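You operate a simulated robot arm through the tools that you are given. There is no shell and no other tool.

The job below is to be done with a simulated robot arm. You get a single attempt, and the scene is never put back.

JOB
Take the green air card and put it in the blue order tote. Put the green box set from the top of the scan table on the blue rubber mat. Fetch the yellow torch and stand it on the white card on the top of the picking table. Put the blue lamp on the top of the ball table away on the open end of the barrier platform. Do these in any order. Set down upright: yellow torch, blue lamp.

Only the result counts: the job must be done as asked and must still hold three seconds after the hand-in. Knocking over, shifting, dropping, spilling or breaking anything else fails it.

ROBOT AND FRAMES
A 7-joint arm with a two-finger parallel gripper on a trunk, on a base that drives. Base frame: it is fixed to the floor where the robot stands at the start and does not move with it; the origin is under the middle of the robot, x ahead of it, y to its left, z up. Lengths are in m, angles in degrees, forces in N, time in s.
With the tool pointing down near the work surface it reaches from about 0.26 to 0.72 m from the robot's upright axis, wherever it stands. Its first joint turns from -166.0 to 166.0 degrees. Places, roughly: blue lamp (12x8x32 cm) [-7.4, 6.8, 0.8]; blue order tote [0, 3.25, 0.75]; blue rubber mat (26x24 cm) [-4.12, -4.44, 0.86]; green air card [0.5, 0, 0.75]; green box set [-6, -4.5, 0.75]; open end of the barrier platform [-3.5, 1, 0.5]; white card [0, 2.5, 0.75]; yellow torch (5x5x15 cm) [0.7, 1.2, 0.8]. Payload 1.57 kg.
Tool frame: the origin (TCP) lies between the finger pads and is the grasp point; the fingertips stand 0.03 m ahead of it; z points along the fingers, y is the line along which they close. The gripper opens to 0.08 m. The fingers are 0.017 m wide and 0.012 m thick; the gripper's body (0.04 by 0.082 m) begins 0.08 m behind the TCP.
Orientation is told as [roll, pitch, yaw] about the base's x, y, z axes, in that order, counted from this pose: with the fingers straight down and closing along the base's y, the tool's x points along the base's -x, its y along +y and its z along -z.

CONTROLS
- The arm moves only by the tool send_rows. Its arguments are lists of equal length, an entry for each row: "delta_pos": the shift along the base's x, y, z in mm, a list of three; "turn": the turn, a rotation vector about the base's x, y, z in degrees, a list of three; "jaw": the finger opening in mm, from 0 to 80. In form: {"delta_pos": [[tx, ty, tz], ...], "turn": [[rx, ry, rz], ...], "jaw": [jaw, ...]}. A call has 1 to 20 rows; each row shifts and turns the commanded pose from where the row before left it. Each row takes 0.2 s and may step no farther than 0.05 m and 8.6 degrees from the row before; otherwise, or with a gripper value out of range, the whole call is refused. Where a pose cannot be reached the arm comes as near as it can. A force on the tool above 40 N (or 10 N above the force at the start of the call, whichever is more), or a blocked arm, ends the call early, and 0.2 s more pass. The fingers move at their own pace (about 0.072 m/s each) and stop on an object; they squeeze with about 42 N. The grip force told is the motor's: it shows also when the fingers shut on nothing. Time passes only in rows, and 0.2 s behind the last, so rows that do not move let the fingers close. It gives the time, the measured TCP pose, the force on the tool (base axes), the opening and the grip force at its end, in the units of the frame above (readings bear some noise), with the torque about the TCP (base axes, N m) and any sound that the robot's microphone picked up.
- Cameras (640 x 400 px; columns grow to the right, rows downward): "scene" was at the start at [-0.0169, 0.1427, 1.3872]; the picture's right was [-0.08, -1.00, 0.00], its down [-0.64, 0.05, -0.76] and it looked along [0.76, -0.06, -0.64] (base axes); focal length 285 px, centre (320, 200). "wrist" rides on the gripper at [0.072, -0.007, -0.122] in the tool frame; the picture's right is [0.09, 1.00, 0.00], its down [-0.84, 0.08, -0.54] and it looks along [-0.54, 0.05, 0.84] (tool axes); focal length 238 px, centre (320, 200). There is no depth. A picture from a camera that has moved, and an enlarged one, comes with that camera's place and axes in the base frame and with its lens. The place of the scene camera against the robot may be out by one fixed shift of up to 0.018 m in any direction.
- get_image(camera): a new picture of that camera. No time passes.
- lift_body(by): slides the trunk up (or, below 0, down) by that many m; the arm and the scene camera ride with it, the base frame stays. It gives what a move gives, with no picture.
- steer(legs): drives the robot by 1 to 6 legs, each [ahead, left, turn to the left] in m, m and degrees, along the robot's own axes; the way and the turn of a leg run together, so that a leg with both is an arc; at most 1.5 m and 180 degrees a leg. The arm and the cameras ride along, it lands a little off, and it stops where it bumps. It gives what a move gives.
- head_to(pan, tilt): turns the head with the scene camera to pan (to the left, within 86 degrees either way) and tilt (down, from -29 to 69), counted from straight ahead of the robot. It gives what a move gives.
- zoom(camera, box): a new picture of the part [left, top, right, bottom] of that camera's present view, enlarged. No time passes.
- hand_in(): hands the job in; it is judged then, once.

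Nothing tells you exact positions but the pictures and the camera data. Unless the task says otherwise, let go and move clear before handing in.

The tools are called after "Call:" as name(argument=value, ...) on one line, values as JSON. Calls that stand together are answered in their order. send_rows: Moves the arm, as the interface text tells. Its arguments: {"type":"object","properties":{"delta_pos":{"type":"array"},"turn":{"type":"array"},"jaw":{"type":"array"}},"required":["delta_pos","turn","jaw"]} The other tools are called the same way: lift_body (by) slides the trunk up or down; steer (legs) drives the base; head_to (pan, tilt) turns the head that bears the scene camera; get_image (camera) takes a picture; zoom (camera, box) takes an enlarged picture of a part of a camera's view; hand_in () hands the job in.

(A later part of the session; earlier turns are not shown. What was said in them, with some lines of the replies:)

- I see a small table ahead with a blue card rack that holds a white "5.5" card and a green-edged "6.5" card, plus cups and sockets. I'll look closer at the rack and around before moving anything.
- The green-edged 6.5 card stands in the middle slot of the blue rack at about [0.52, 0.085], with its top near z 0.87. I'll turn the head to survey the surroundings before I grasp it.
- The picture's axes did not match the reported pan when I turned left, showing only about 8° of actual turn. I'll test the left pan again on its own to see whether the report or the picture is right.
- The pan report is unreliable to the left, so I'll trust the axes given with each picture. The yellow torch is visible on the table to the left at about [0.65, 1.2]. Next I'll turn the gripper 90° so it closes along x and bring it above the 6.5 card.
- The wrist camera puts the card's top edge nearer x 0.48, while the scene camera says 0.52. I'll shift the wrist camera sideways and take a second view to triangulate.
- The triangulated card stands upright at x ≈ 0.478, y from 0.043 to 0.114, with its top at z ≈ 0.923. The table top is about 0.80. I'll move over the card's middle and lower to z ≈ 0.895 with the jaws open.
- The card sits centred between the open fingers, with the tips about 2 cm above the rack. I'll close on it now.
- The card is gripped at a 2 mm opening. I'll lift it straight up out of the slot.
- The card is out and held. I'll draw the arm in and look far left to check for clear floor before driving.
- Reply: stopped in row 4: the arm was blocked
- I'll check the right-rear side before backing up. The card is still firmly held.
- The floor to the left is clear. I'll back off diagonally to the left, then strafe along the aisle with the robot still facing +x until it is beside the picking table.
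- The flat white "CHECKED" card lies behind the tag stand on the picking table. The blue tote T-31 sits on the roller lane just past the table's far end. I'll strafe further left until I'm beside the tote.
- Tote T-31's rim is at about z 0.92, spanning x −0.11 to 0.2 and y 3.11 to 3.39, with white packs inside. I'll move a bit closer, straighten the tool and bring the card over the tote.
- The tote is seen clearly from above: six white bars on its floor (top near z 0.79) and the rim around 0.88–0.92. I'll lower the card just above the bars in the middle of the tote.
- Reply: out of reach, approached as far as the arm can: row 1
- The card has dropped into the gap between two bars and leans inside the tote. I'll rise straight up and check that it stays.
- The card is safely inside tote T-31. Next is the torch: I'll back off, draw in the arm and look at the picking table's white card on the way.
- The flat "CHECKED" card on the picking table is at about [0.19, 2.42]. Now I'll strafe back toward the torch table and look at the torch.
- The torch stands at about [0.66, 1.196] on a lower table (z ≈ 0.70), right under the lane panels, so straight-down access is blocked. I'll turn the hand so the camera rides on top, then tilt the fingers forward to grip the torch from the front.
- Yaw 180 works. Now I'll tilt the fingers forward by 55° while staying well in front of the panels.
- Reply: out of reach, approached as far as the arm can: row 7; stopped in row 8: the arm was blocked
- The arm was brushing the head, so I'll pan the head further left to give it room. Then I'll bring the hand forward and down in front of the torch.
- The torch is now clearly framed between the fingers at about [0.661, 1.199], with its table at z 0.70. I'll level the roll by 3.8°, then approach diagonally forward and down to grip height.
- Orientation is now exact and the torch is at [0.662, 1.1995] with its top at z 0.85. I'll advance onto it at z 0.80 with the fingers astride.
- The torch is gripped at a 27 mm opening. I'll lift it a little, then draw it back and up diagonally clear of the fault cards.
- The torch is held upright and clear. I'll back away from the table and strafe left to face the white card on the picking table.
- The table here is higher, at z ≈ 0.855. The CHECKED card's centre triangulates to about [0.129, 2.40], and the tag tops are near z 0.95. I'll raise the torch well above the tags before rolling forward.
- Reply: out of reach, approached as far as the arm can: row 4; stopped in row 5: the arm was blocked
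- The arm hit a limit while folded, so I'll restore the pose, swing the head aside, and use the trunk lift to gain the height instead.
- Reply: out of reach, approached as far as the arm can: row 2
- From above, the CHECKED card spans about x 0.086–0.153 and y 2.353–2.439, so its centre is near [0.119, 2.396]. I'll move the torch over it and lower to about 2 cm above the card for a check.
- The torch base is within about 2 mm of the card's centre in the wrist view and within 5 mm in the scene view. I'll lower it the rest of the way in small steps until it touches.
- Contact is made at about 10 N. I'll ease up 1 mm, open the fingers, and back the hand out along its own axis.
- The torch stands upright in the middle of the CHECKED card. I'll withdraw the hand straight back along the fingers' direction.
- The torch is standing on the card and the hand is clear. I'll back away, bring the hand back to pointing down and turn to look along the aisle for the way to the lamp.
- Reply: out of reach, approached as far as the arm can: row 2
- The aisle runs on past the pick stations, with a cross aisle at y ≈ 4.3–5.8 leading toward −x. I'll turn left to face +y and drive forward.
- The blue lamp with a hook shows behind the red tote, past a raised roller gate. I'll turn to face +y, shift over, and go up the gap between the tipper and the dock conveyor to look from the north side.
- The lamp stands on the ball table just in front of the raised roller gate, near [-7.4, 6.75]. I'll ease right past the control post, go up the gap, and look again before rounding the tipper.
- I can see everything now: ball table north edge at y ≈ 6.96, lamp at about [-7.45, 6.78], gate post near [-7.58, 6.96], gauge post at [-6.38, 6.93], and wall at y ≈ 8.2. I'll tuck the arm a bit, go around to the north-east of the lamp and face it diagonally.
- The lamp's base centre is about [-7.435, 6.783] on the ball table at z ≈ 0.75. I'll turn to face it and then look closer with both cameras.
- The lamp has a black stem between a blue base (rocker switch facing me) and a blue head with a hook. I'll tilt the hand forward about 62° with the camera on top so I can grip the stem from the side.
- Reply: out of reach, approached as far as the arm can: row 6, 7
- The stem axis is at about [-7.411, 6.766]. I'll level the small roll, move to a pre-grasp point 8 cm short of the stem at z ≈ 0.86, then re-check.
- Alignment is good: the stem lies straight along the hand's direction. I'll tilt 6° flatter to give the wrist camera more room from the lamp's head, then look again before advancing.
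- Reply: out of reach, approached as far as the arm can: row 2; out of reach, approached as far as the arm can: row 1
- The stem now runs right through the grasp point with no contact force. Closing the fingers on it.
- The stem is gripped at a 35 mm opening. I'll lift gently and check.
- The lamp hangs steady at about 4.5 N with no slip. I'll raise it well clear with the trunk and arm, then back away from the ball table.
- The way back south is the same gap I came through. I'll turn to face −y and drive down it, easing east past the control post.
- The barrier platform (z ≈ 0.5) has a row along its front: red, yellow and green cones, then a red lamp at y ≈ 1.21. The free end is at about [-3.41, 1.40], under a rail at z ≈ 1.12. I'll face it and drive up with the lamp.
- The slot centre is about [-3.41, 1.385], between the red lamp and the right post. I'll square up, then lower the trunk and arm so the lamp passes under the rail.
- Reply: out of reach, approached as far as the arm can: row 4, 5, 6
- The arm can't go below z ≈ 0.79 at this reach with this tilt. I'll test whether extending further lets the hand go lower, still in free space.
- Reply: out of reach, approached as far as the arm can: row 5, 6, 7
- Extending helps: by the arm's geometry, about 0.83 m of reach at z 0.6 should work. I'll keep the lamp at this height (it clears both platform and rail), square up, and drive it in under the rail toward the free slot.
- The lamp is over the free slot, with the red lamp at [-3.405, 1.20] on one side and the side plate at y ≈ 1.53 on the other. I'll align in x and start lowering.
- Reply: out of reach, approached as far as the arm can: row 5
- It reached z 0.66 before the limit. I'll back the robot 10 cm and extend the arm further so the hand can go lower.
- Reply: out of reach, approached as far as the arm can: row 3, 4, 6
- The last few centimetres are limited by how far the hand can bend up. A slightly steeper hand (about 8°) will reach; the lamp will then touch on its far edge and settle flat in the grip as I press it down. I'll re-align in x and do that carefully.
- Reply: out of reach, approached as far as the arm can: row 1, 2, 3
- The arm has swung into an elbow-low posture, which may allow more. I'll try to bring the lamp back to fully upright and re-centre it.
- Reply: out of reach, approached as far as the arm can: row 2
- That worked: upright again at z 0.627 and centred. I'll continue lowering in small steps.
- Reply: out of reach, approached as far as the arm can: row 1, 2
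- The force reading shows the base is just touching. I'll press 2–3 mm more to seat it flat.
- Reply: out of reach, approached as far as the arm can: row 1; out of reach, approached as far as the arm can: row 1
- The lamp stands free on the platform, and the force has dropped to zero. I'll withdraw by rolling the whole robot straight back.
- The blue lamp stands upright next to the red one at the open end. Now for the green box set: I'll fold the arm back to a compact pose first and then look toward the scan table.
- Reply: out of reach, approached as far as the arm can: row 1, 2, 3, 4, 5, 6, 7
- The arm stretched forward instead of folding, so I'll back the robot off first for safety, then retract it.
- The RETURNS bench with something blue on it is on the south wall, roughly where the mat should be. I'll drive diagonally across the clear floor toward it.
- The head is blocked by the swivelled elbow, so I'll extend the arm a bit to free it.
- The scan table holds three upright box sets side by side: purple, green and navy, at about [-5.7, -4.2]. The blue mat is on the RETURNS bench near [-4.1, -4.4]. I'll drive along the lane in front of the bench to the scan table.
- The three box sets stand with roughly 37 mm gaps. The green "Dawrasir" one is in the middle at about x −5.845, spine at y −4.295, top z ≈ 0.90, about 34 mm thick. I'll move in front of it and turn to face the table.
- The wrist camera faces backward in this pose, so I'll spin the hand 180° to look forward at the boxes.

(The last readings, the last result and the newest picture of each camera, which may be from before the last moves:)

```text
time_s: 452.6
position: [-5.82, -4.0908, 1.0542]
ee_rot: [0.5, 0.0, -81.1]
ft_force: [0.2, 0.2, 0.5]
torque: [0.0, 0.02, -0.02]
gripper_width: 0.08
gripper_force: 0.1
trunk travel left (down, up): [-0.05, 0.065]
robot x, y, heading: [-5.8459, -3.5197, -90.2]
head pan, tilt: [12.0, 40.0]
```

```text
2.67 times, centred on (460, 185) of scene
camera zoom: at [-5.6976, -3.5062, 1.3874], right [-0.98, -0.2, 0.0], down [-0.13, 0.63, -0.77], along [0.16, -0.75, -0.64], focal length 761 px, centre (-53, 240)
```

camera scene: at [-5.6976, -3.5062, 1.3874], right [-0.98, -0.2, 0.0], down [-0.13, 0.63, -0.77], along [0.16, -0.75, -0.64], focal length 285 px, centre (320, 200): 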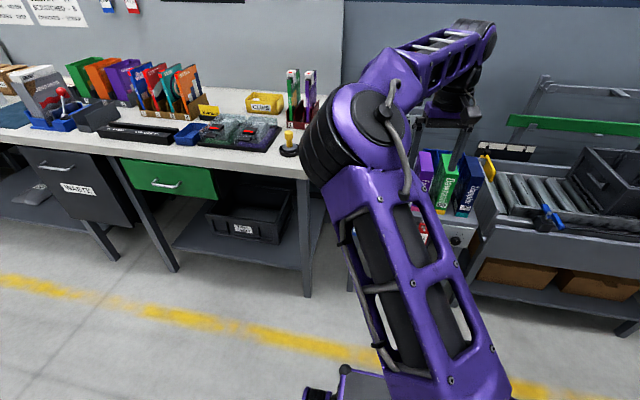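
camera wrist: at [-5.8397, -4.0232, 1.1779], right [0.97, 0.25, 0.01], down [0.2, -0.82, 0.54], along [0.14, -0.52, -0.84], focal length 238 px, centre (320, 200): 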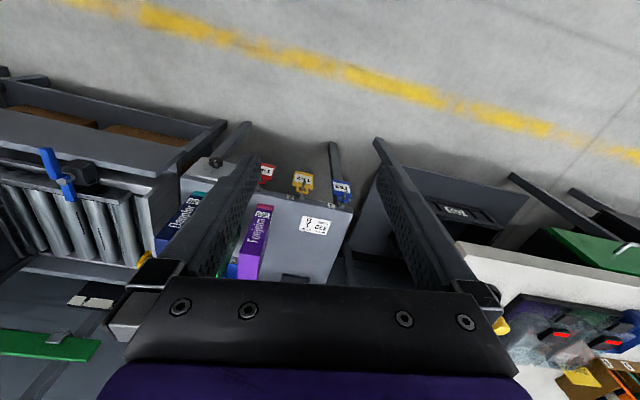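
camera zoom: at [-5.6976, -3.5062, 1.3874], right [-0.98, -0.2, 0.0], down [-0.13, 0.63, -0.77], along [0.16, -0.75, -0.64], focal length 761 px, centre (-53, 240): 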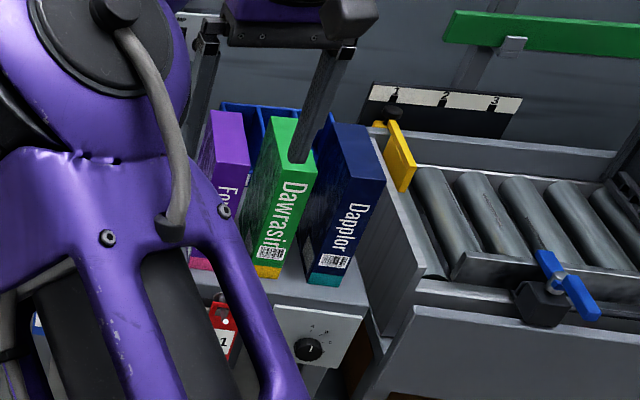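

Triangulating again with the wrist camera, the scan table is lower (z ≈ 0.635) and the green box is centred near [-5.976, -4.47] with its top at about z 0.815. I'll reposition the robot squarely in front of it and finish the hand rotation.

Call:
steer(legs=[[0.3, -0.13, 0]])

Call:
send_rows(delta_pos=[[0, 0, 0], [0, 0, 0], [0, 0, 0]], turn=[[0, 0, -4.5], [0, 0, -4.4], [0, 0, 0]], jaw=[80, 80, 80])

Call:
get_image(camera="wrist")

Call:
get_image(camera="scene")

```text
time_s: 454.8
position: [-5.9426, -4.3958, 1.0552]
ee_rot: [0.4, 0.1, -80.3]
ft_force: [0.1, 0.6, -0.2]
torque: [0.01, 0.0, 0.0]
gripper_width: 0.0803
gripper_force: 0.0
trunk travel left (down, up): [-0.05, 0.065]
robot x, y, heading: [-5.9712, -3.8237, -89.7]
head pan, tilt: [12.0, 40.0]
```

```text
time_s: 455.6
position: [-5.9423, -4.3953, 1.0539]
ee_rot: [0.4, 0.0, -89.3]
ft_force: [-0.2, -0.4, 0.4]
torque: [-0.02, 0.01, -0.05]
gripper_width: 0.0802
gripper_force: 0.1
trunk travel left (down, up): [-0.05, 0.065]
robot x, y, heading: [-5.9758, -3.8265, -89.5]
head pan, tilt: [12.0, 40.0]
```

```text
taken
camera wrist: at [-5.9519, -4.3252, 1.1782], right [0.99, 0.1, 0.01], down [0.08, -0.84, 0.54], along [0.06, -0.54, -0.84], focal length 238 px, centre (320, 200)
```

wrist: 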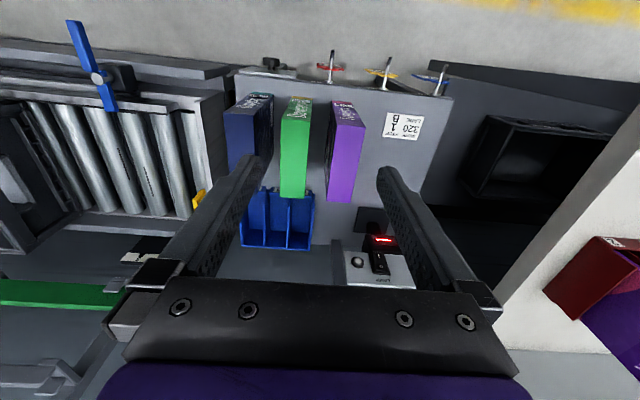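

```text
taken
camera scene: at [-5.8261, -3.8092, 1.3874], right [-0.98, -0.21, 0.0], down [-0.14, 0.63, -0.77], along [0.16, -0.75, -0.64], focal length 285 px, centre (320, 200)
```

scene: 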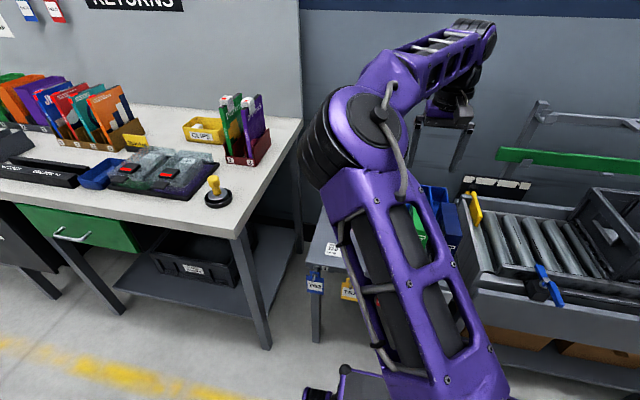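

Call:
zoom(camera="wrist", box=[210, 80, 390, 250])

```text
2.35 times, centred on (300, 165) of wrist
camera zoom: at [-5.9519, -4.3252, 1.1782], right [0.99, 0.1, 0.01], down [0.08, -0.84, 0.54], along [0.06, -0.54, -0.84], focal length 561 px, centre (367, 282)
```

zoom: 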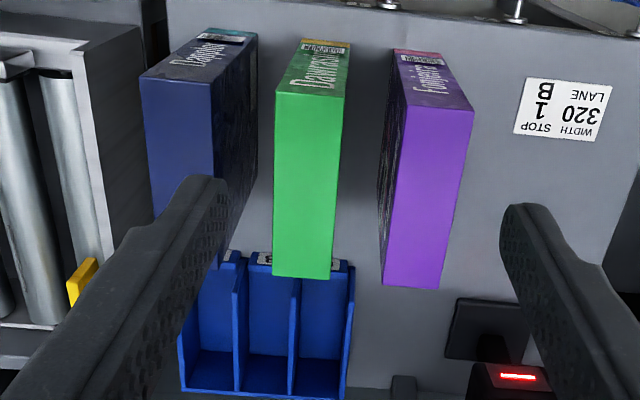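

The green box's top spans x −6.000 to −5.956 and y −4.42 to −4.56, with about 4 cm clear on both sides. I'll come over its middle with a 70 mm opening, lower partway, and check.

Call:
send_rows(delta_pos=[[-12, -30, -10], [-12, -30, -30], [-11, -28, -40], [0, 0, -40], [0, 0, 0]], turn=[[0, 0, -0.4], [0, 0, -0.3], [0, 0, 0], [0, 0, 0], [0, 0, 0]], jaw=[70, 70, 70, 70, 70])

Call:
get_image(camera="wrist")

Call:
get_image(camera="scene")

```text
time_s: 456.8
position: [-5.9744, -4.4838, 0.9357]
ee_rot: [0.4, 0.0, -89.9]
ft_force: [-1.0, 0.8, 0.5]
torque: [-0.04, 0.01, 0.0]
gripper_width: 0.0702
gripper_force: 0.0
trunk travel left (down, up): [-0.05, 0.065]
robot x, y, heading: [-5.9742, -3.825, -89.7]
head pan, tilt: [12.0, 40.0]
```

```text
taken
camera wrist: at [-5.9828, -4.4132, 1.0592], right [1.0, 0.09, 0.01], down [0.07, -0.84, 0.54], along [0.06, -0.54, -0.84], focal length 238 px, centre (320, 200)
```

wrist: 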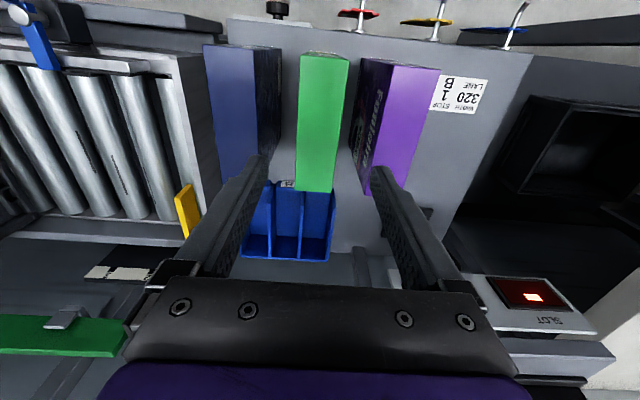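

```text
taken
camera scene: at [-5.8261, -3.8092, 1.3874], right [-0.98, -0.21, 0.0], down [-0.14, 0.63, -0.77], along [0.16, -0.75, -0.64], focal length 285 px, centre (320, 200)
```

scene: 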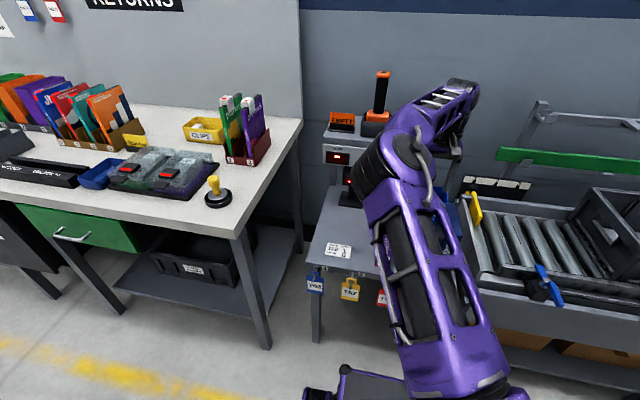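

Call:
zoom(camera="wrist", box=[190, 30, 450, 230])

Call:
zoom(camera="scene", box=[300, 60, 520, 280])

```text
2.00 times, centred on (320, 130) of wrist
camera zoom: at [-5.9828, -4.4132, 1.0592], right [1.0, 0.09, 0.01], down [0.07, -0.84, 0.54], along [0.06, -0.54, -0.84], focal length 477 px, centre (320, 340)
```

zoom: 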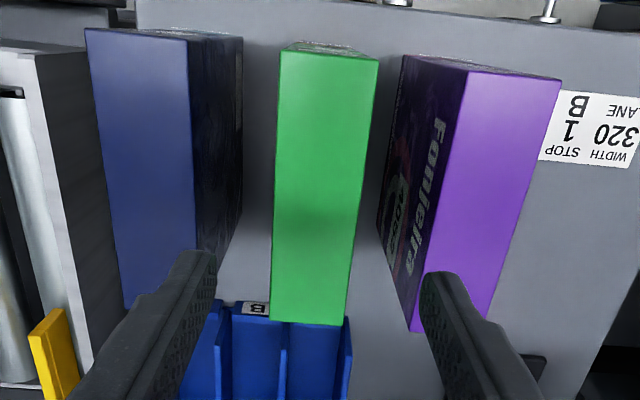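

```text
1.82 times, centred on (410, 170) of scene
camera zoom: at [-5.8261, -3.8092, 1.3874], right [-0.98, -0.21, 0.0], down [-0.14, 0.63, -0.77], along [0.16, -0.75, -0.64], focal length 519 px, centre (156, 254)
```

zoom: 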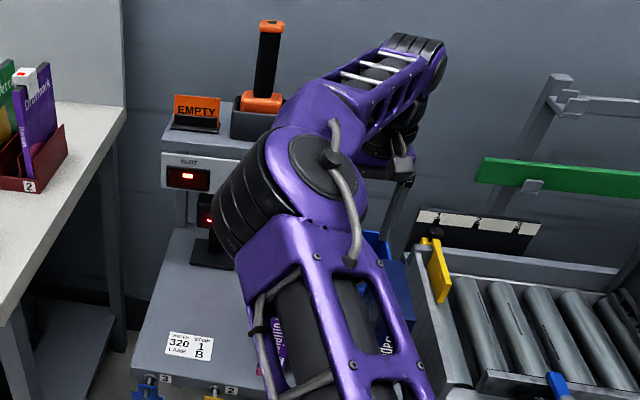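

Both views agree: green box centre is [-5.977, -4.489], top z ≈ 0.82, with about 14 mm clearance for each finger. I'll lower straight down around it.

Call:
send_rows(delta_pos=[[-3, -3, -30], [0, 0, -40], [0, 0, -35], [0, 0, -30], [0, 0, -15], [0, 0, 0]], turn=[[0, 0, 0], [0, 0, 0], [0, 0, 0], [0, 0, 0], [0, 0, 0], [0, 0, 0]], jaw=[70, 70, 70, 70, 70, 70])

Call:
get_image(camera="wrist")

Call:
zoom(camera="scene", box=[300, 60, 520, 280])

```text
time_s: 458.2
position: [-5.9805, -4.4865, 0.7848]
ee_rot: [0.5, 0.0, -89.9]
ft_force: [0.0, 0.5, -0.2]
torque: [0.01, 0.01, -0.01]
gripper_width: 0.07
gripper_force: 0.1
trunk travel left (down, up): [-0.05, 0.065]
robot x, y, heading: [-5.974, -3.8231, -89.9]
head pan, tilt: [12.0, 40.0]
```

```text
taken
camera wrist: at [-5.9895, -4.4163, 0.909], right [1.0, 0.09, 0.01], down [0.07, -0.84, 0.54], along [0.06, -0.54, -0.84], focal length 238 px, centre (320, 200)
```

wrist: 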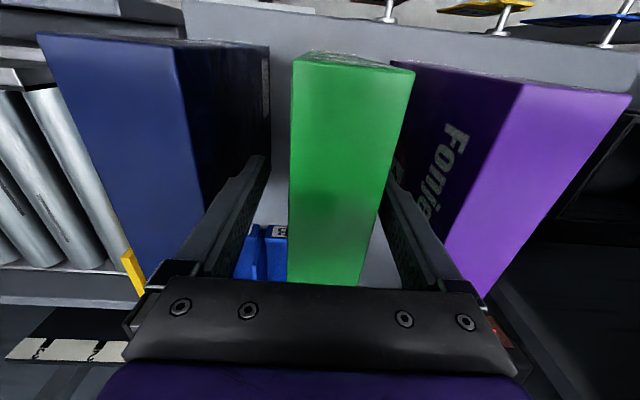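

```text
1.82 times, centred on (410, 170) of scene
camera zoom: at [-5.8261, -3.8092, 1.3874], right [-0.98, -0.21, 0.0], down [-0.14, 0.63, -0.77], along [0.16, -0.75, -0.64], focal length 519 px, centre (156, 254)
```

zoom: 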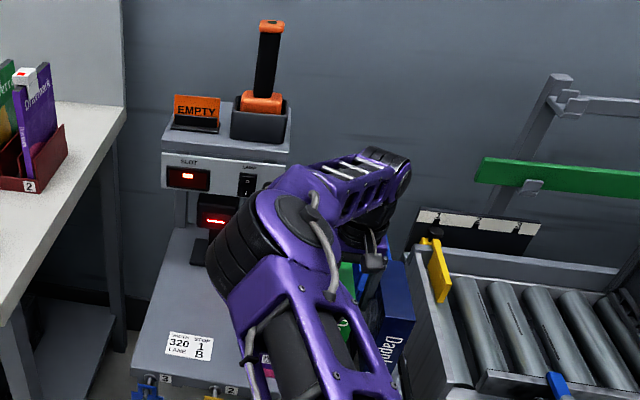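

The hand sits about 5 mm toward the navy box, so I'll centre it with a +5 mm shift in x before closing.

Call:
send_rows(delta_pos=[[5, 0, 0], [0, 0, 0]], turn=[[0, 0, 0], [0, 0, 0]], jaw=[70, 70])

Call:
get_image(camera="wrist")

```text
time_s: 458.8
position: [-5.9755, -4.4866, 0.7865]
ee_rot: [0.3, 0.1, -89.9]
ft_force: [-0.1, -0.1, 0.0]
torque: [0.01, -0.01, -0.02]
gripper_width: 0.0702
gripper_force: 0.0
trunk travel left (down, up): [-0.05, 0.065]
robot x, y, heading: [-5.9719, -3.8264, -89.3]
head pan, tilt: [12.0, 40.0]
```

```text
taken
camera wrist: at [-5.9848, -4.4159, 0.9092], right [1.0, 0.09, 0.01], down [0.07, -0.84, 0.54], along [0.06, -0.54, -0.84], focal length 238 px, centre (320, 200)
```

wrist: 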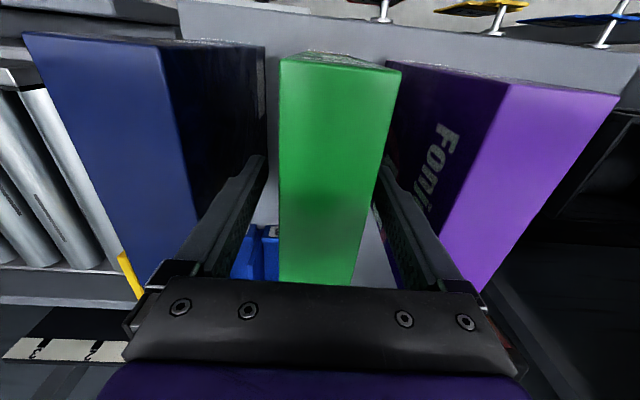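

Centred now, with dark gaps visible on both sides of the green box. Closing the fingers.

Call:
send_rows(delta_pos=[[0, 0, 0], [0, 0, 0], [0, 0, 0], [0, 0, 0], [0, 0, 0]], turn=[[0, 0, 0], [0, 0, 0], [0, 0, 0], [0, 0, 0], [0, 0, 0]], jaw=[55, 40, 20, 10, 10])

Call:
get_image(camera="wrist")

```text
time_s: 460.0
position: [-5.9759, -4.4864, 0.7853]
ee_rot: [0.4, 0.1, -89.9]
ft_force: [0.9, -0.5, 0.3]
torque: [0.02, -0.02, -0.03]
gripper_width: 0.0449
gripper_force: 41.8
trunk travel left (down, up): [-0.05, 0.065]
robot x, y, heading: [-5.9718, -3.8257, -89.9]
head pan, tilt: [12.0, 40.0]
```

```text
taken
camera wrist: at [-5.9847, -4.4159, 0.9093], right [1.0, 0.09, 0.01], down [0.07, -0.84, 0.54], along [0.06, -0.54, -0.84], focal length 238 px, centre (320, 200)
```

wrist: 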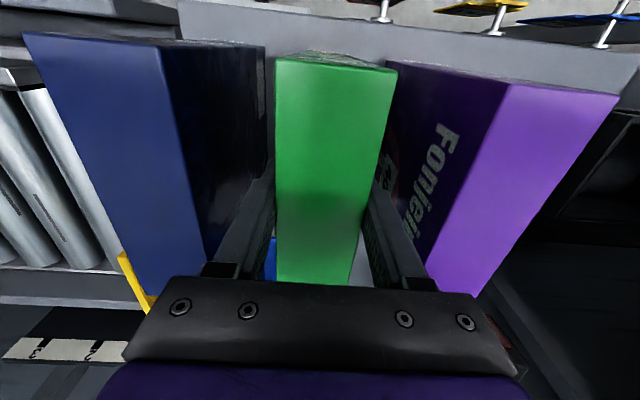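

Gripped at 45 mm. I'll lift it straight up between its neighbours.

Call:
send_rows(delta_pos=[[0, 0, 8], [0, 0, 15], [0, 0, 25], [0, 0, 30], [0, 0, 35], [0, 0, 35], [0, 0, 35], [0, 0, 35], [0, 0, 20], [0, 0, 0]], turn=[[0, 0, 0], [0, 0, 0], [0, 0, 0], [0, 0, 0], [0, 0, 0], [0, 0, 0], [0, 0, 0], [0, 0, 0], [0, 0, 0], [0, 0, 0]], jaw=[10, 10, 10, 10, 10, 10, 10, 10, 10, 10])

Call:
get_image(camera="wrist")

Call:
get_image(camera="scene")

```text
time_s: 462.2
position: [-5.9755, -4.4859, 1.0235]
ee_rot: [0.3, 0.1, -89.8]
ft_force: [0.5, -0.4, -3.9]
torque: [0.01, 0.02, 0.0]
gripper_width: 0.0448
gripper_force: 41.6
trunk travel left (down, up): [-0.05, 0.065]
robot x, y, heading: [-5.9738, -3.8284, -89.7]
head pan, tilt: [12.0, 40.0]
```

```text
taken
camera wrist: at [-5.9838, -4.4152, 1.146], right [1.0, 0.09, 0.01], down [0.07, -0.84, 0.54], along [0.06, -0.54, -0.84], focal length 238 px, centre (320, 200)
```

wrist: 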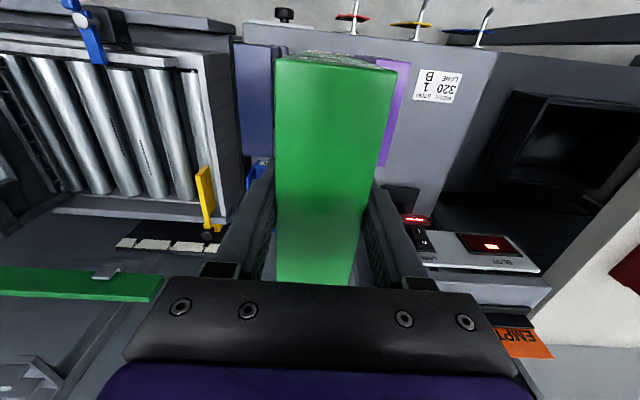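

```text
taken
camera scene: at [-5.8261, -3.8094, 1.3874], right [-0.98, -0.21, 0.0], down [-0.14, 0.63, -0.77], along [0.16, -0.75, -0.64], focal length 285 px, centre (320, 200)
```

scene: 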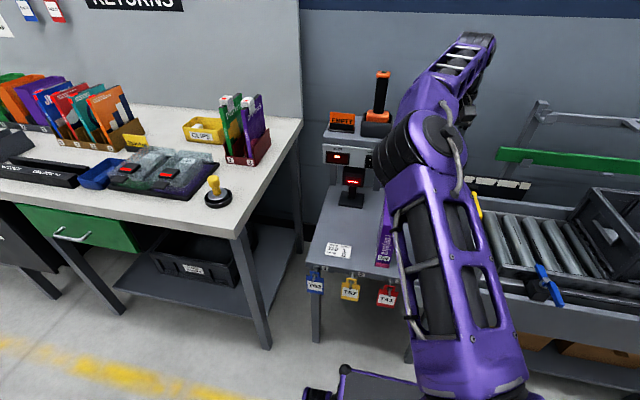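

The box is out cleanly at about 4 N, with its neighbours undisturbed. I'll back off from the table, tuck the load in closer, and head east along the lane to the mat.

Call:
steer(legs=[[-0.3, 0, 0]])

Call:
send_rows(delta_pos=[[0, 30, 5], [0, 30, 5], [0, 30, 5], [0, 30, 5], [0, 20, 0], [0, 0, 0]], turn=[[0, 0, 0], [0, 0, 0], [0, 0, 0], [0, 0, 0], [0, 0, 0], [0, 0, 0]], jaw=[10, 10, 10, 10, 10, 10])

Call:
get_image(camera="wrist")

Call:
get_image(camera="scene")

```text
time_s: 464.2
position: [-5.9748, -4.1829, 1.0226]
ee_rot: [0.4, 0.1, -89.9]
ft_force: [0.7, -0.1, -3.9]
torque: [0.01, -0.02, 0.01]
gripper_width: 0.0444
gripper_force: 42.0
trunk travel left (down, up): [-0.05, 0.065]
robot x, y, heading: [-5.9731, -3.5232, -89.6]
head pan, tilt: [12.0, 40.0]
```

```text
time_s: 465.6
position: [-5.976, -4.0418, 1.0433]
ee_rot: [0.4, 0.1, -89.8]
ft_force: [-0.9, -0.2, -3.8]
torque: [0.03, -0.03, -0.02]
gripper_width: 0.0446
gripper_force: 41.7
trunk travel left (down, up): [-0.05, 0.065]
robot x, y, heading: [-5.973, -3.5206, -89.3]
head pan, tilt: [12.0, 40.0]
```

```text
taken
camera wrist: at [-5.9857, -3.9715, 1.1662], right [1.0, 0.09, 0.01], down [0.08, -0.84, 0.54], along [0.06, -0.54, -0.84], focal length 238 px, centre (320, 200)
```

wrist: 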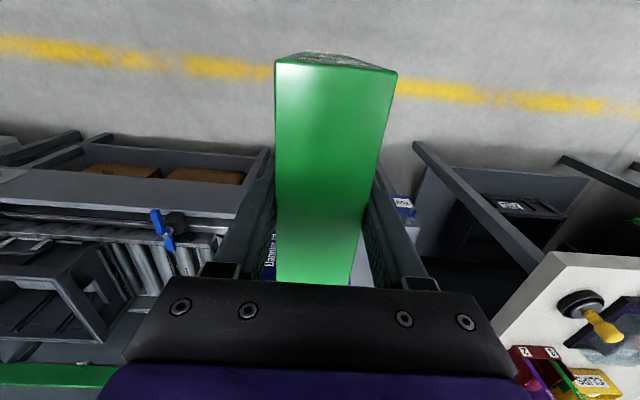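

```text
taken
camera scene: at [-5.8278, -3.5063, 1.3874], right [-0.98, -0.21, 0.0], down [-0.14, 0.63, -0.77], along [0.16, -0.75, -0.64], focal length 285 px, centre (320, 200)
```

scene: 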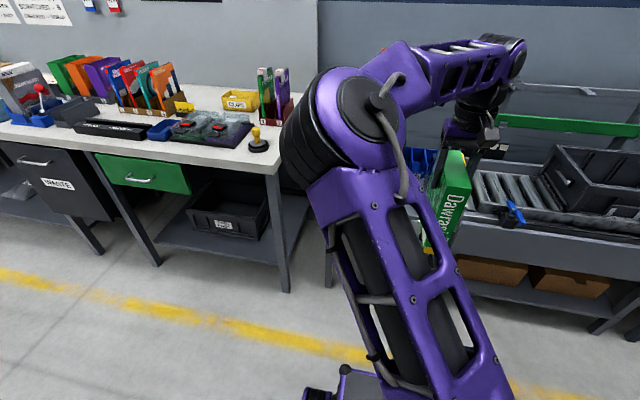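

Call:
steer(legs=[[0, 0, 89.3], [1.3, 0, 0]])

Call:
get_image(camera="scene")

```text
time_s: 475.9
position: [-4.1872, -3.5779, 1.0431]
ee_rot: [0.4, 0.1, -1.5]
ft_force: [-0.1, 0.4, -3.6]
torque: [-0.01, -0.03, 0.02]
gripper_width: 0.0447
gripper_force: 42.0
trunk travel left (down, up): [-0.05, 0.065]
robot x, y, heading: [-4.7052, -3.5589, -1.1]
head pan, tilt: [12.0, 40.0]
```

```text
taken
camera scene: at [-4.7213, -3.3937, 1.3874], right [0.19, -0.98, 0.0], down [-0.63, -0.12, -0.77], along [0.75, 0.14, -0.64], focal length 285 px, centre (320, 200)
```

scene: 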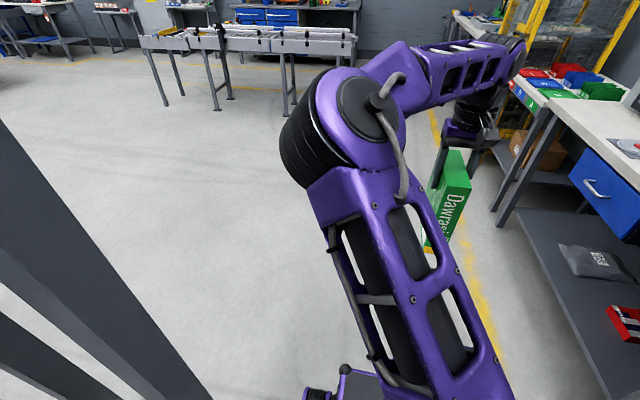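

Call:
steer(legs=[[0.57, 0, 0], [0, 0, -88.9]])

Call:
head_to(pan=30, tilt=38)

Call:
get_image(camera="scene")

Call:
get_image(camera="wrist")

```text
time_s: 482.9
position: [-4.1335, -4.0902, 1.0427]
ee_rot: [0.4, 0.2, -89.1]
ft_force: [0.4, -0.3, -3.8]
torque: [0.0, -0.01, 0.0]
gripper_width: 0.0448
gripper_force: 41.9
trunk travel left (down, up): [-0.05, 0.065]
robot x, y, heading: [-4.1393, -3.5695, -89.0]
head pan, tilt: [12.0, 40.0]
```

```text
time_s: 483.8
position: [-4.1331, -4.0909, 1.0415]
ee_rot: [0.4, 0.1, -89.1]
ft_force: [0.6, -1.1, -3.5]
torque: [0.0, 0.0, 0.01]
gripper_width: 0.0447
gripper_force: 41.8
trunk travel left (down, up): [-0.05, 0.065]
robot x, y, heading: [-4.1376, -3.5739, -88.8]
head pan, tilt: [30.0, 38.0]
```

```text
taken
camera scene: at [-3.9669, -3.5437, 1.3904], right [-0.86, -0.52, 0.0], down [-0.32, 0.53, -0.79], along [0.41, -0.67, -0.62], focal length 285 px, centre (320, 200)
```

scene: 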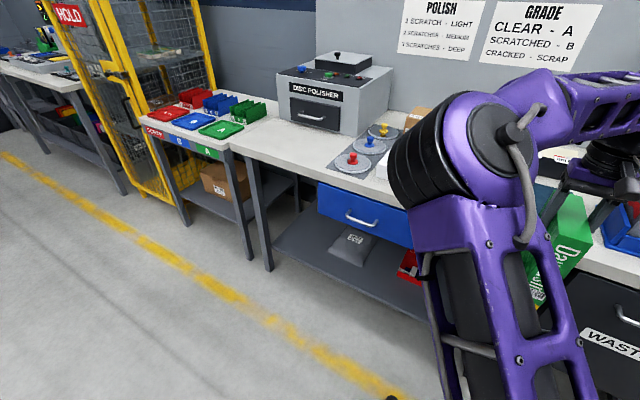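

```text
taken
camera wrist: at [-4.1438, -4.0202, 1.1661], right [0.99, 0.11, 0.01], down [0.09, -0.84, 0.54], along [0.06, -0.54, -0.84], focal length 238 px, centre (320, 200)
```

wrist: 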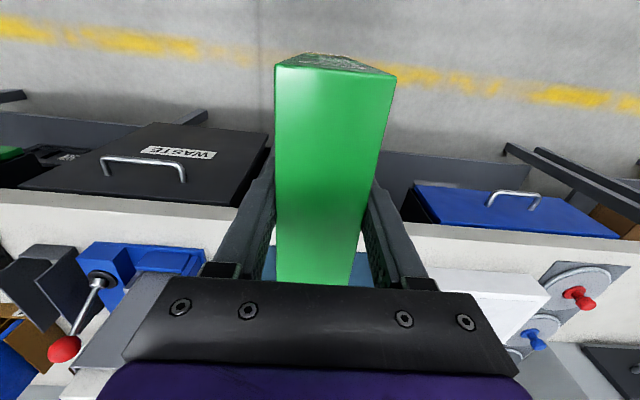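

The bench top is higher than the scan table, so I'll raise the trunk before moving over it. Then I'll bring the box above the mat.

Call:
lift_body(by=0.06)

Call:
steer(legs=[[0.2, 0, -1.0]])

Call:
get_image(camera="wrist")

Call:
get_image(camera="scene")

```text
time_s: 484.8
position: [-4.1334, -4.0899, 1.1031]
ee_rot: [0.5, 0.2, -89.0]
ft_force: [-0.3, -0.8, -4.1]
torque: [0.01, -0.01, 0.0]
gripper_width: 0.0448
gripper_force: 42.2
trunk travel left (down, up): [-0.11, 0.005]
robot x, y, heading: [-4.1356, -3.5702, -88.9]
head pan, tilt: [30.0, 38.0]
```

```text
time_s: 486.3
position: [-4.141, -4.2861, 1.1024]
ee_rot: [0.4, 0.0, -90.0]
ft_force: [-0.3, 0.3, -3.2]
torque: [0.02, 0.0, 0.01]
gripper_width: 0.045
gripper_force: 42.3
trunk travel left (down, up): [-0.11, 0.005]
robot x, y, heading: [-4.1366, -3.7654, -89.8]
head pan, tilt: [30.0, 38.0]
```

```text
taken
camera wrist: at [-4.149, -4.2155, 1.2261], right [1.0, 0.09, 0.01], down [0.07, -0.84, 0.54], along [0.06, -0.54, -0.84], focal length 238 px, centre (320, 200)
```

wrist: 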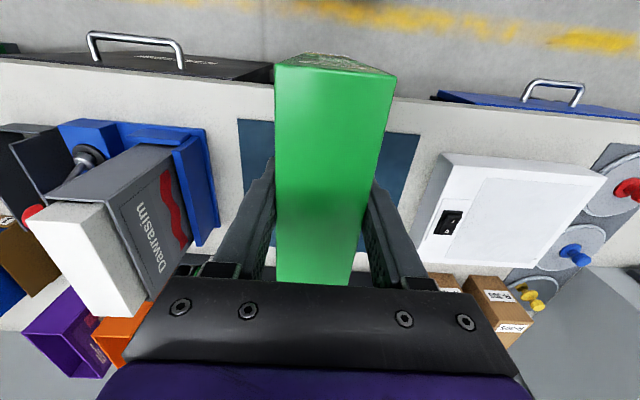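

```text
taken
camera scene: at [-3.9643, -3.7422, 1.4504], right [-0.86, -0.5, 0.0], down [-0.31, 0.53, -0.79], along [0.4, -0.68, -0.62], focal length 285 px, centre (320, 200)
```

scene: 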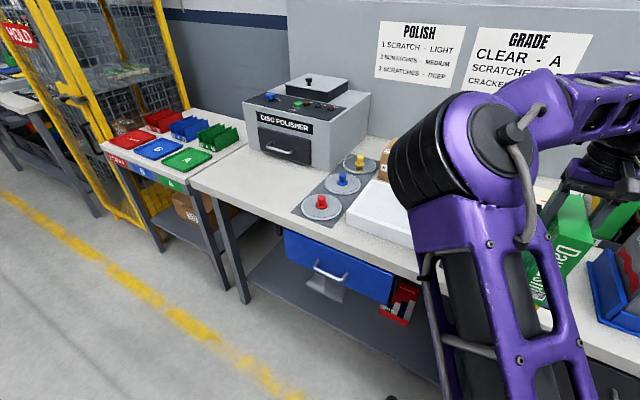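

The mat is visible around the box: x −4.257 to −3.992, front edge y ≈ −4.31, centre about [-4.125, -4.43]. I'll move over its centre and check.

Call:
send_rows(delta_pos=[[4, -30, 0], [4, -30, 0], [4, -30, 0], [4, -30, 0], [0, -24, 0], [0, 0, 0]], turn=[[0, 0, 0], [0, 0, 0], [0, 0, 0], [0, 0, 0], [0, 0, 0], [0, 0, 0]], jaw=[10, 10, 10, 10, 10, 10])

Call:
get_image(camera="wrist")

Call:
get_image(camera="scene")

```text
time_s: 487.7
position: [-4.1243, -4.429, 1.1049]
ee_rot: [0.4, 0.2, -90.2]
ft_force: [-0.3, -0.2, -4.2]
torque: [0.01, 0.0, 0.03]
gripper_width: 0.045
gripper_force: 41.9
trunk travel left (down, up): [-0.11, 0.005]
robot x, y, heading: [-4.1364, -3.766, -90.0]
head pan, tilt: [30.0, 38.0]
```

```text
taken
camera wrist: at [-4.1337, -4.359, 1.2274], right [1.0, 0.09, 0.01], down [0.07, -0.84, 0.54], along [0.06, -0.54, -0.84], focal length 238 px, centre (320, 200)
```

wrist: 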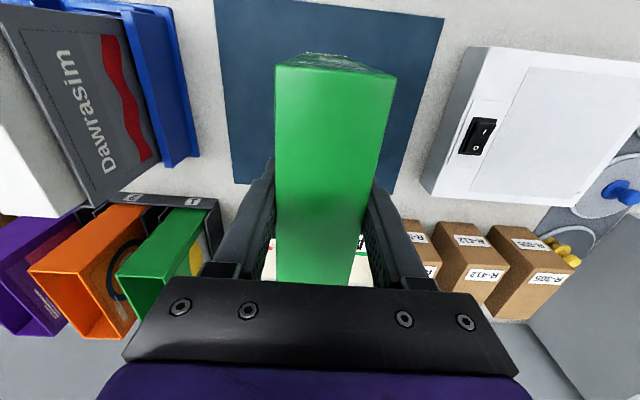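

```text
taken
camera scene: at [-3.9644, -3.7424, 1.4504], right [-0.86, -0.5, 0.0], down [-0.31, 0.53, -0.79], along [0.4, -0.68, -0.62], focal length 285 px, centre (320, 200)
```

scene: 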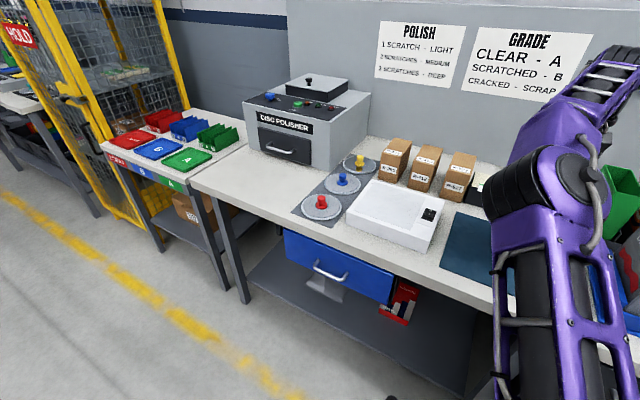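

The box is centred over the mat. I'll lower it in shrinking steps until it touches.

Call:
send_rows(delta_pos=[[0, -3, -25], [0, 0, -20], [0, 0, -8], [0, 0, 0]], turn=[[0, 0, 0], [0, 0, 0], [0, 0, 0], [0, 0, 0]], jaw=[10, 10, 10, 10])

Call:
send_rows(delta_pos=[[0, 0, -5], [0, 0, 0]], turn=[[0, 0, 0], [0, 0, 0]], jaw=[10, 10])

Call:
send_rows(delta_pos=[[0, 0, -5], [0, 0, 0]], turn=[[0, 0, 0], [0, 0, 0]], jaw=[10, 10])

Call:
get_image(camera="wrist")

```text
time_s: 488.7
position: [-4.1241, -4.4333, 1.0484]
ee_rot: [0.4, 0.1, -90.0]
ft_force: [0.4, -0.1, -3.7]
torque: [0.04, -0.02, -0.02]
gripper_width: 0.0448
gripper_force: 42.1
trunk travel left (down, up): [-0.11, 0.005]
robot x, y, heading: [-4.1361, -3.7676, -89.8]
head pan, tilt: [30.0, 38.0]
```

```text
time_s: 489.3
position: [-4.1238, -4.4337, 1.0439]
ee_rot: [0.3, 0.1, -90.0]
ft_force: [-0.6, -1.1, -4.3]
torque: [0.01, -0.04, -0.03]
gripper_width: 0.0449
gripper_force: 42.0
trunk travel left (down, up): [-0.11, 0.005]
robot x, y, heading: [-4.1372, -3.7677, -89.6]
head pan, tilt: [30.0, 38.0]
```

```text
time_s: 489.9
position: [-4.1244, -4.4331, 1.0395]
ee_rot: [0.3, 0.1, -90.0]
ft_force: [0.1, -0.4, -4.2]
torque: [0.05, 0.0, 0.01]
gripper_width: 0.0448
gripper_force: 42.0
trunk travel left (down, up): [-0.11, 0.005]
robot x, y, heading: [-4.1376, -3.7646, -89.6]
head pan, tilt: [30.0, 38.0]
```

```text
taken
camera wrist: at [-4.1329, -4.363, 1.1629], right [1.0, 0.09, 0.01], down [0.07, -0.84, 0.54], along [0.06, -0.54, -0.84], focal length 238 px, centre (320, 200)
```

wrist: 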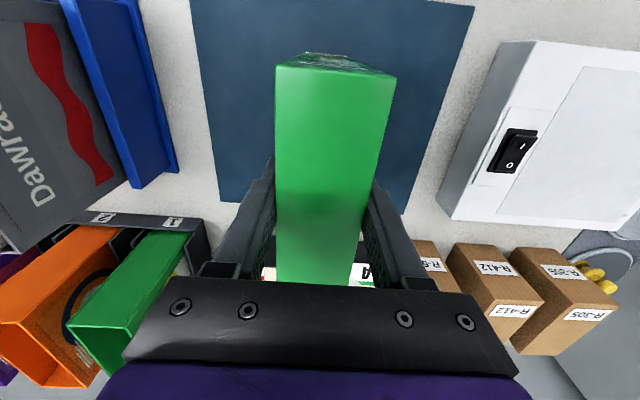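

Call:
send_rows(delta_pos=[[0, 0, -4], [0, 0, 0]], turn=[[0, 0, 0], [0, 0, 0]], jaw=[10, 10])

Call:
send_rows(delta_pos=[[0, 0, -4], [0, 0, 0]], turn=[[0, 0, 0], [0, 0, 0]], jaw=[10, 10])

Call:
send_rows(delta_pos=[[0, 0, -4], [0, 0, 0]], turn=[[0, 0, 0], [0, 0, 0]], jaw=[10, 10])

```text
time_s: 490.5
position: [-4.1245, -4.4322, 1.0352]
ee_rot: [0.3, 0.1, -90.0]
ft_force: [-0.5, 0.2, -4.3]
torque: [0.03, -0.01, -0.01]
gripper_width: 0.0446
gripper_force: 42.1
trunk travel left (down, up): [-0.11, 0.005]
robot x, y, heading: [-4.1331, -3.7683, -89.9]
head pan, tilt: [30.0, 38.0]
```

```text
time_s: 491.1
position: [-4.1239, -4.4335, 1.0316]
ee_rot: [0.4, 0.1, -90.0]
ft_force: [0.5, -0.5, -3.7]
torque: [0.02, -0.03, 0.04]
gripper_width: 0.0445
gripper_force: 42.2
trunk travel left (down, up): [-0.11, 0.005]
robot x, y, heading: [-4.1337, -3.7686, -90.0]
head pan, tilt: [30.0, 38.0]
```

```text
time_s: 491.7
position: [-4.124, -4.4321, 1.0287]
ee_rot: [0.3, 0.0, -89.9]
ft_force: [0.1, -1.1, 12.1]
torque: [0.95, 0.34, 0.07]
gripper_width: 0.0447
gripper_force: 42.5
trunk travel left (down, up): [-0.11, 0.005]
robot x, y, heading: [-4.1336, -3.762, -89.9]
head pan, tilt: [30.0, 38.0]
```

Contact is made. I'll ease up 2 mm and release.

Call:
send_rows(delta_pos=[[0, 0, 2], [0, 0, 0]], turn=[[0, 0, 0], [0, 0, 0]], jaw=[10, 10])

Call:
send_rows(delta_pos=[[0, 0, 0], [0, 0, 0], [0, 0, 0], [0, 0, 0], [0, 0, 0]], turn=[[0, 0, 0], [0, 0, 0], [0, 0, 0], [0, 0, 0], [0, 0, 0]], jaw=[46, 50, 60, 74, 74])

Call:
get_image(camera="wrist")

```text
time_s: 492.3
position: [-4.1251, -4.4326, 1.0298]
ee_rot: [0.5, 0.2, -90.0]
ft_force: [0.3, -1.7, -0.6]
torque: [-0.56, 0.06, 0.05]
gripper_width: 0.0449
gripper_force: 41.7
trunk travel left (down, up): [-0.11, 0.005]
robot x, y, heading: [-4.1349, -3.7688, -89.6]
head pan, tilt: [30.0, 38.0]
```

```text
time_s: 493.5
position: [-4.1242, -4.4323, 1.0293]
ee_rot: [0.4, 0.1, -90.0]
ft_force: [0.1, -0.9, -0.9]
torque: [-0.03, 0.03, 0.01]
gripper_width: 0.0741
gripper_force: 0.1
trunk travel left (down, up): [-0.11, 0.005]
robot x, y, heading: [-4.1364, -3.7698, -89.8]
head pan, tilt: [30.0, 38.0]
```

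```text
taken
camera wrist: at [-4.1326, -4.3622, 1.153], right [1.0, 0.09, 0.01], down [0.07, -0.84, 0.54], along [0.06, -0.54, -0.84], focal length 238 px, centre (320, 200)
```

wrist: 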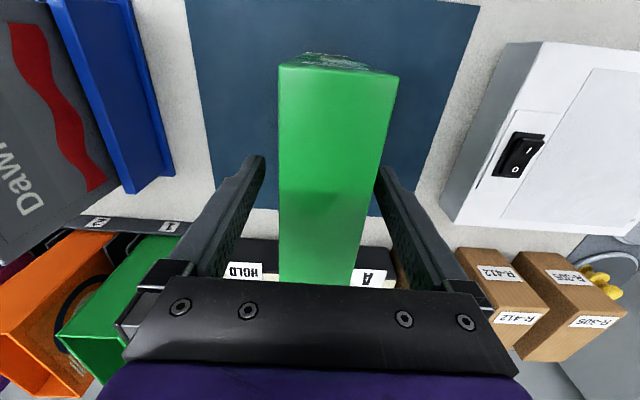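

The box stands free on the mat. I'll lift the hand straight up clear of it.

Call:
send_rows(delta_pos=[[0, 0, 10], [0, 0, 20], [0, 0, 25], [0, 0, 25], [0, 0, 25], [0, 0, 0]], turn=[[0, 0, 0], [0, 0, 0], [0, 0, 0], [0, 0, 0], [0, 0, 0], [0, 0, 0]], jaw=[74, 74, 74, 74, 74, 74])

Call:
get_image(camera="wrist")

```text
time_s: 494.9
position: [-4.1247, -4.4317, 1.1332]
ee_rot: [0.4, 0.1, -90.0]
ft_force: [0.1, -0.1, 0.5]
torque: [-0.02, 0.01, 0.0]
gripper_width: 0.074
gripper_force: 0.1
trunk travel left (down, up): [-0.11, 0.005]
robot x, y, heading: [-4.1361, -3.7681, -89.8]
head pan, tilt: [30.0, 38.0]
```

```text
taken
camera wrist: at [-4.1331, -4.3616, 1.2563], right [1.0, 0.09, 0.01], down [0.07, -0.84, 0.54], along [0.06, -0.54, -0.84], focal length 238 px, centre (320, 200)
```

wrist: 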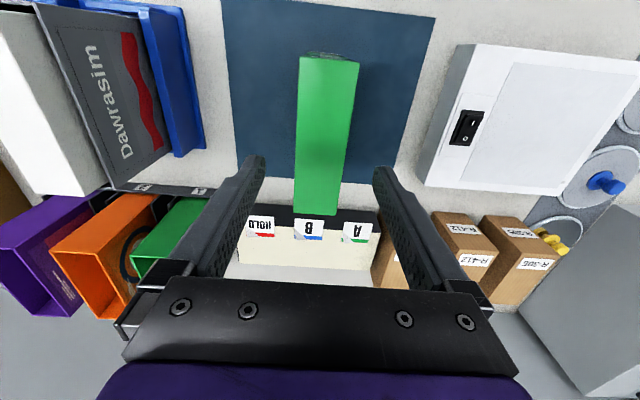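

Call:
steer(legs=[[-0.3, 0, 0]])

Call:
head_to(pan=-5, tilt=35)

Call:
get_image(camera="scene")

Call:
get_image(camera="wrist")

```text
time_s: 497.0
position: [-4.1248, -4.1282, 1.1328]
ee_rot: [0.4, 0.1, -90.1]
ft_force: [0.4, -1.0, 0.9]
torque: [-0.01, -0.02, 0.01]
gripper_width: 0.0738
gripper_force: 0.1
trunk travel left (down, up): [-0.11, 0.005]
robot x, y, heading: [-4.1381, -3.4615, -89.7]
head pan, tilt: [30.0, 38.0]
```

```text
time_s: 498.0
position: [-4.1258, -4.1296, 1.1306]
ee_rot: [0.3, 0.2, -90.0]
ft_force: [0.7, -0.5, -0.4]
torque: [0.01, 0.02, -0.01]
gripper_width: 0.0738
gripper_force: 0.0
trunk travel left (down, up): [-0.11, 0.005]
robot x, y, heading: [-4.1357, -3.4639, -90.0]
head pan, tilt: [-5.0, 35.0]
```

```text
taken
camera scene: at [-4.0159, -3.4513, 1.455], right [-1.0, 0.08, 0.0], down [0.05, 0.57, -0.82], along [-0.07, -0.82, -0.57], focal length 285 px, centre (320, 200)
```

scene: 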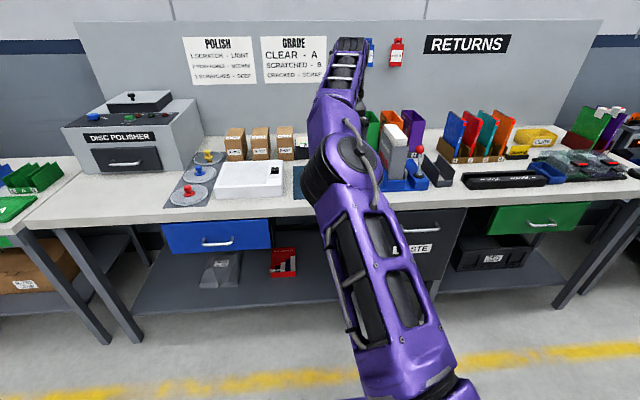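

```text
taken
camera wrist: at [-4.1341, -4.0579, 1.2559], right [1.0, 0.09, 0.01], down [0.07, -0.84, 0.54], along [0.06, -0.54, -0.84], focal length 238 px, centre (320, 200)
```

wrist: 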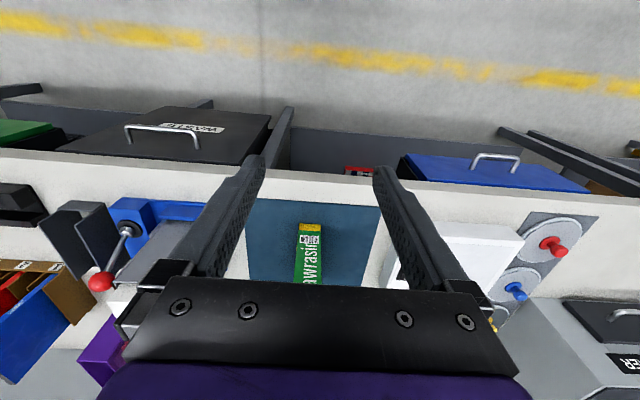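

The box stands on the mat. I'll turn a little to get an unobstructed look at it and at the scan table before handing in.

Call:
steer(legs=[[0, 0, -40]])

Call:
head_to(pan=15, tilt=28)

Call:
get_image(camera="scene")

```text
time_s: 500.3
position: [-4.546, -3.9869, 1.1333]
ee_rot: [0.3, 0.1, -129.0]
ft_force: [0.4, 0.6, 0.1]
torque: [0.0, -0.02, 0.01]
gripper_width: 0.0743
gripper_force: 0.1
trunk travel left (down, up): [-0.11, 0.005]
robot x, y, heading: [-4.1357, -3.4646, -128.7]
head pan, tilt: [-5.0, 35.0]
```

```text
time_s: 501.1
position: [-4.5458, -3.9882, 1.1327]
ee_rot: [0.5, 0.1, -129.0]
ft_force: [-0.5, -0.3, 0.4]
torque: [-0.01, -0.03, 0.01]
gripper_width: 0.0742
gripper_force: 0.1
trunk travel left (down, up): [-0.11, 0.005]
robot x, y, heading: [-4.1353, -3.4602, -128.9]
head pan, tilt: [15.0, 28.0]
```

```text
taken
camera scene: at [-4.0197, -3.555, 1.4659], right [-0.91, 0.4, 0.0], down [0.19, 0.43, -0.88], along [-0.36, -0.81, -0.47], focal length 285 px, centre (320, 200)
```

scene: 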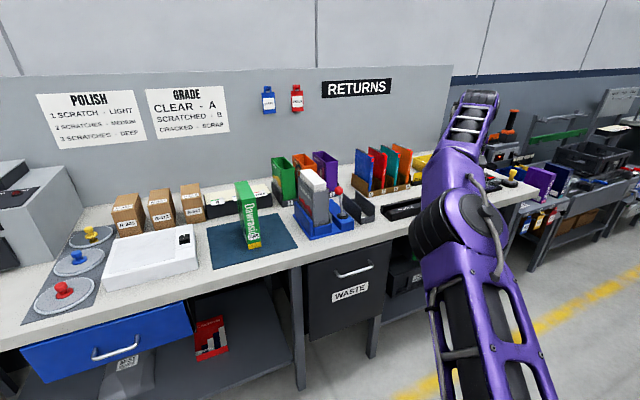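

Call:
zoom(camera="scene", box=[180, 160, 320, 280])

Call:
zoom(camera="scene", box=[490, 100, 640, 230])

```text
3.33 times, centred on (250, 220) of scene
camera zoom: at [-4.0197, -3.555, 1.4659], right [-0.91, 0.4, 0.0], down [0.19, 0.43, -0.88], along [-0.36, -0.81, -0.47], focal length 951 px, centre (553, 133)
```

zoom: 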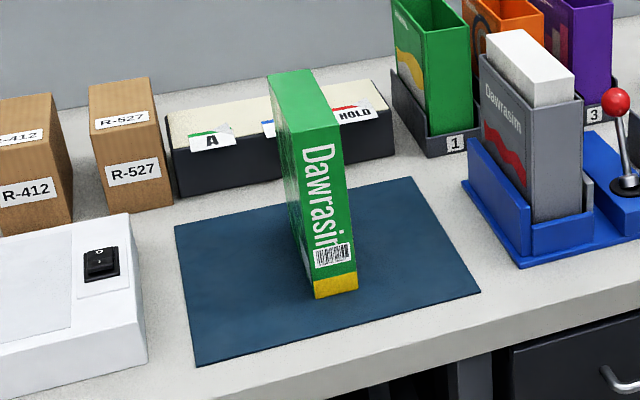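

```text
3.08 times, centred on (565, 165) of scene
camera zoom: at [-4.0197, -3.555, 1.4659], right [-0.91, 0.4, 0.0], down [0.19, 0.43, -0.88], along [-0.36, -0.81, -0.47], focal length 878 px, centre (-434, 308)
```

zoom: 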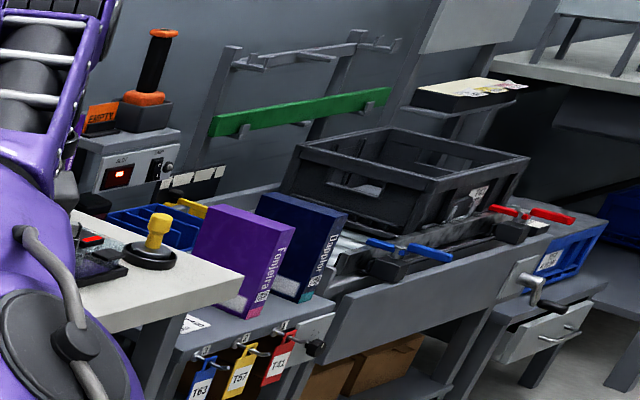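

Everything checks out. The green box set stands in the middle of the blue mat, and its purple and navy neighbours are untouched. The torch stands on the white card, the air card is in tote T-31, and the blue lamp stands upright at the platform's open end. The hand is empty and clear, so I'm handing in.

Call:
hand_in()

```text
The job is handed in.
```

I did all four parts of the job and handed it in. No verdict came back, so this is from my own checks with the cameras.

- **Green air card:** it is inside the blue order tote (T-31), leaning in a gap between the white bars in the tote.
- **Green box set:** it stands in the middle of the blue rubber mat. The purple and navy box sets beside its old spot are still standing.
- **Yellow torch:** it stands upright on the white "CHECKED" card on the picking table. I saw it still standing when I passed again later.
- **Blue lamp:** it stands upright on the barrier platform, in the free place next to the red lamp. I took "open end" to mean that free place at the front, lane-facing edge of the platform. Your rough coordinates put it about 0.4 m to one side, nearer the cones.

In the pictures I took as I left each place, nothing else looked knocked over or moved. The gripper was empty and the arm was clear of everything at hand-in.
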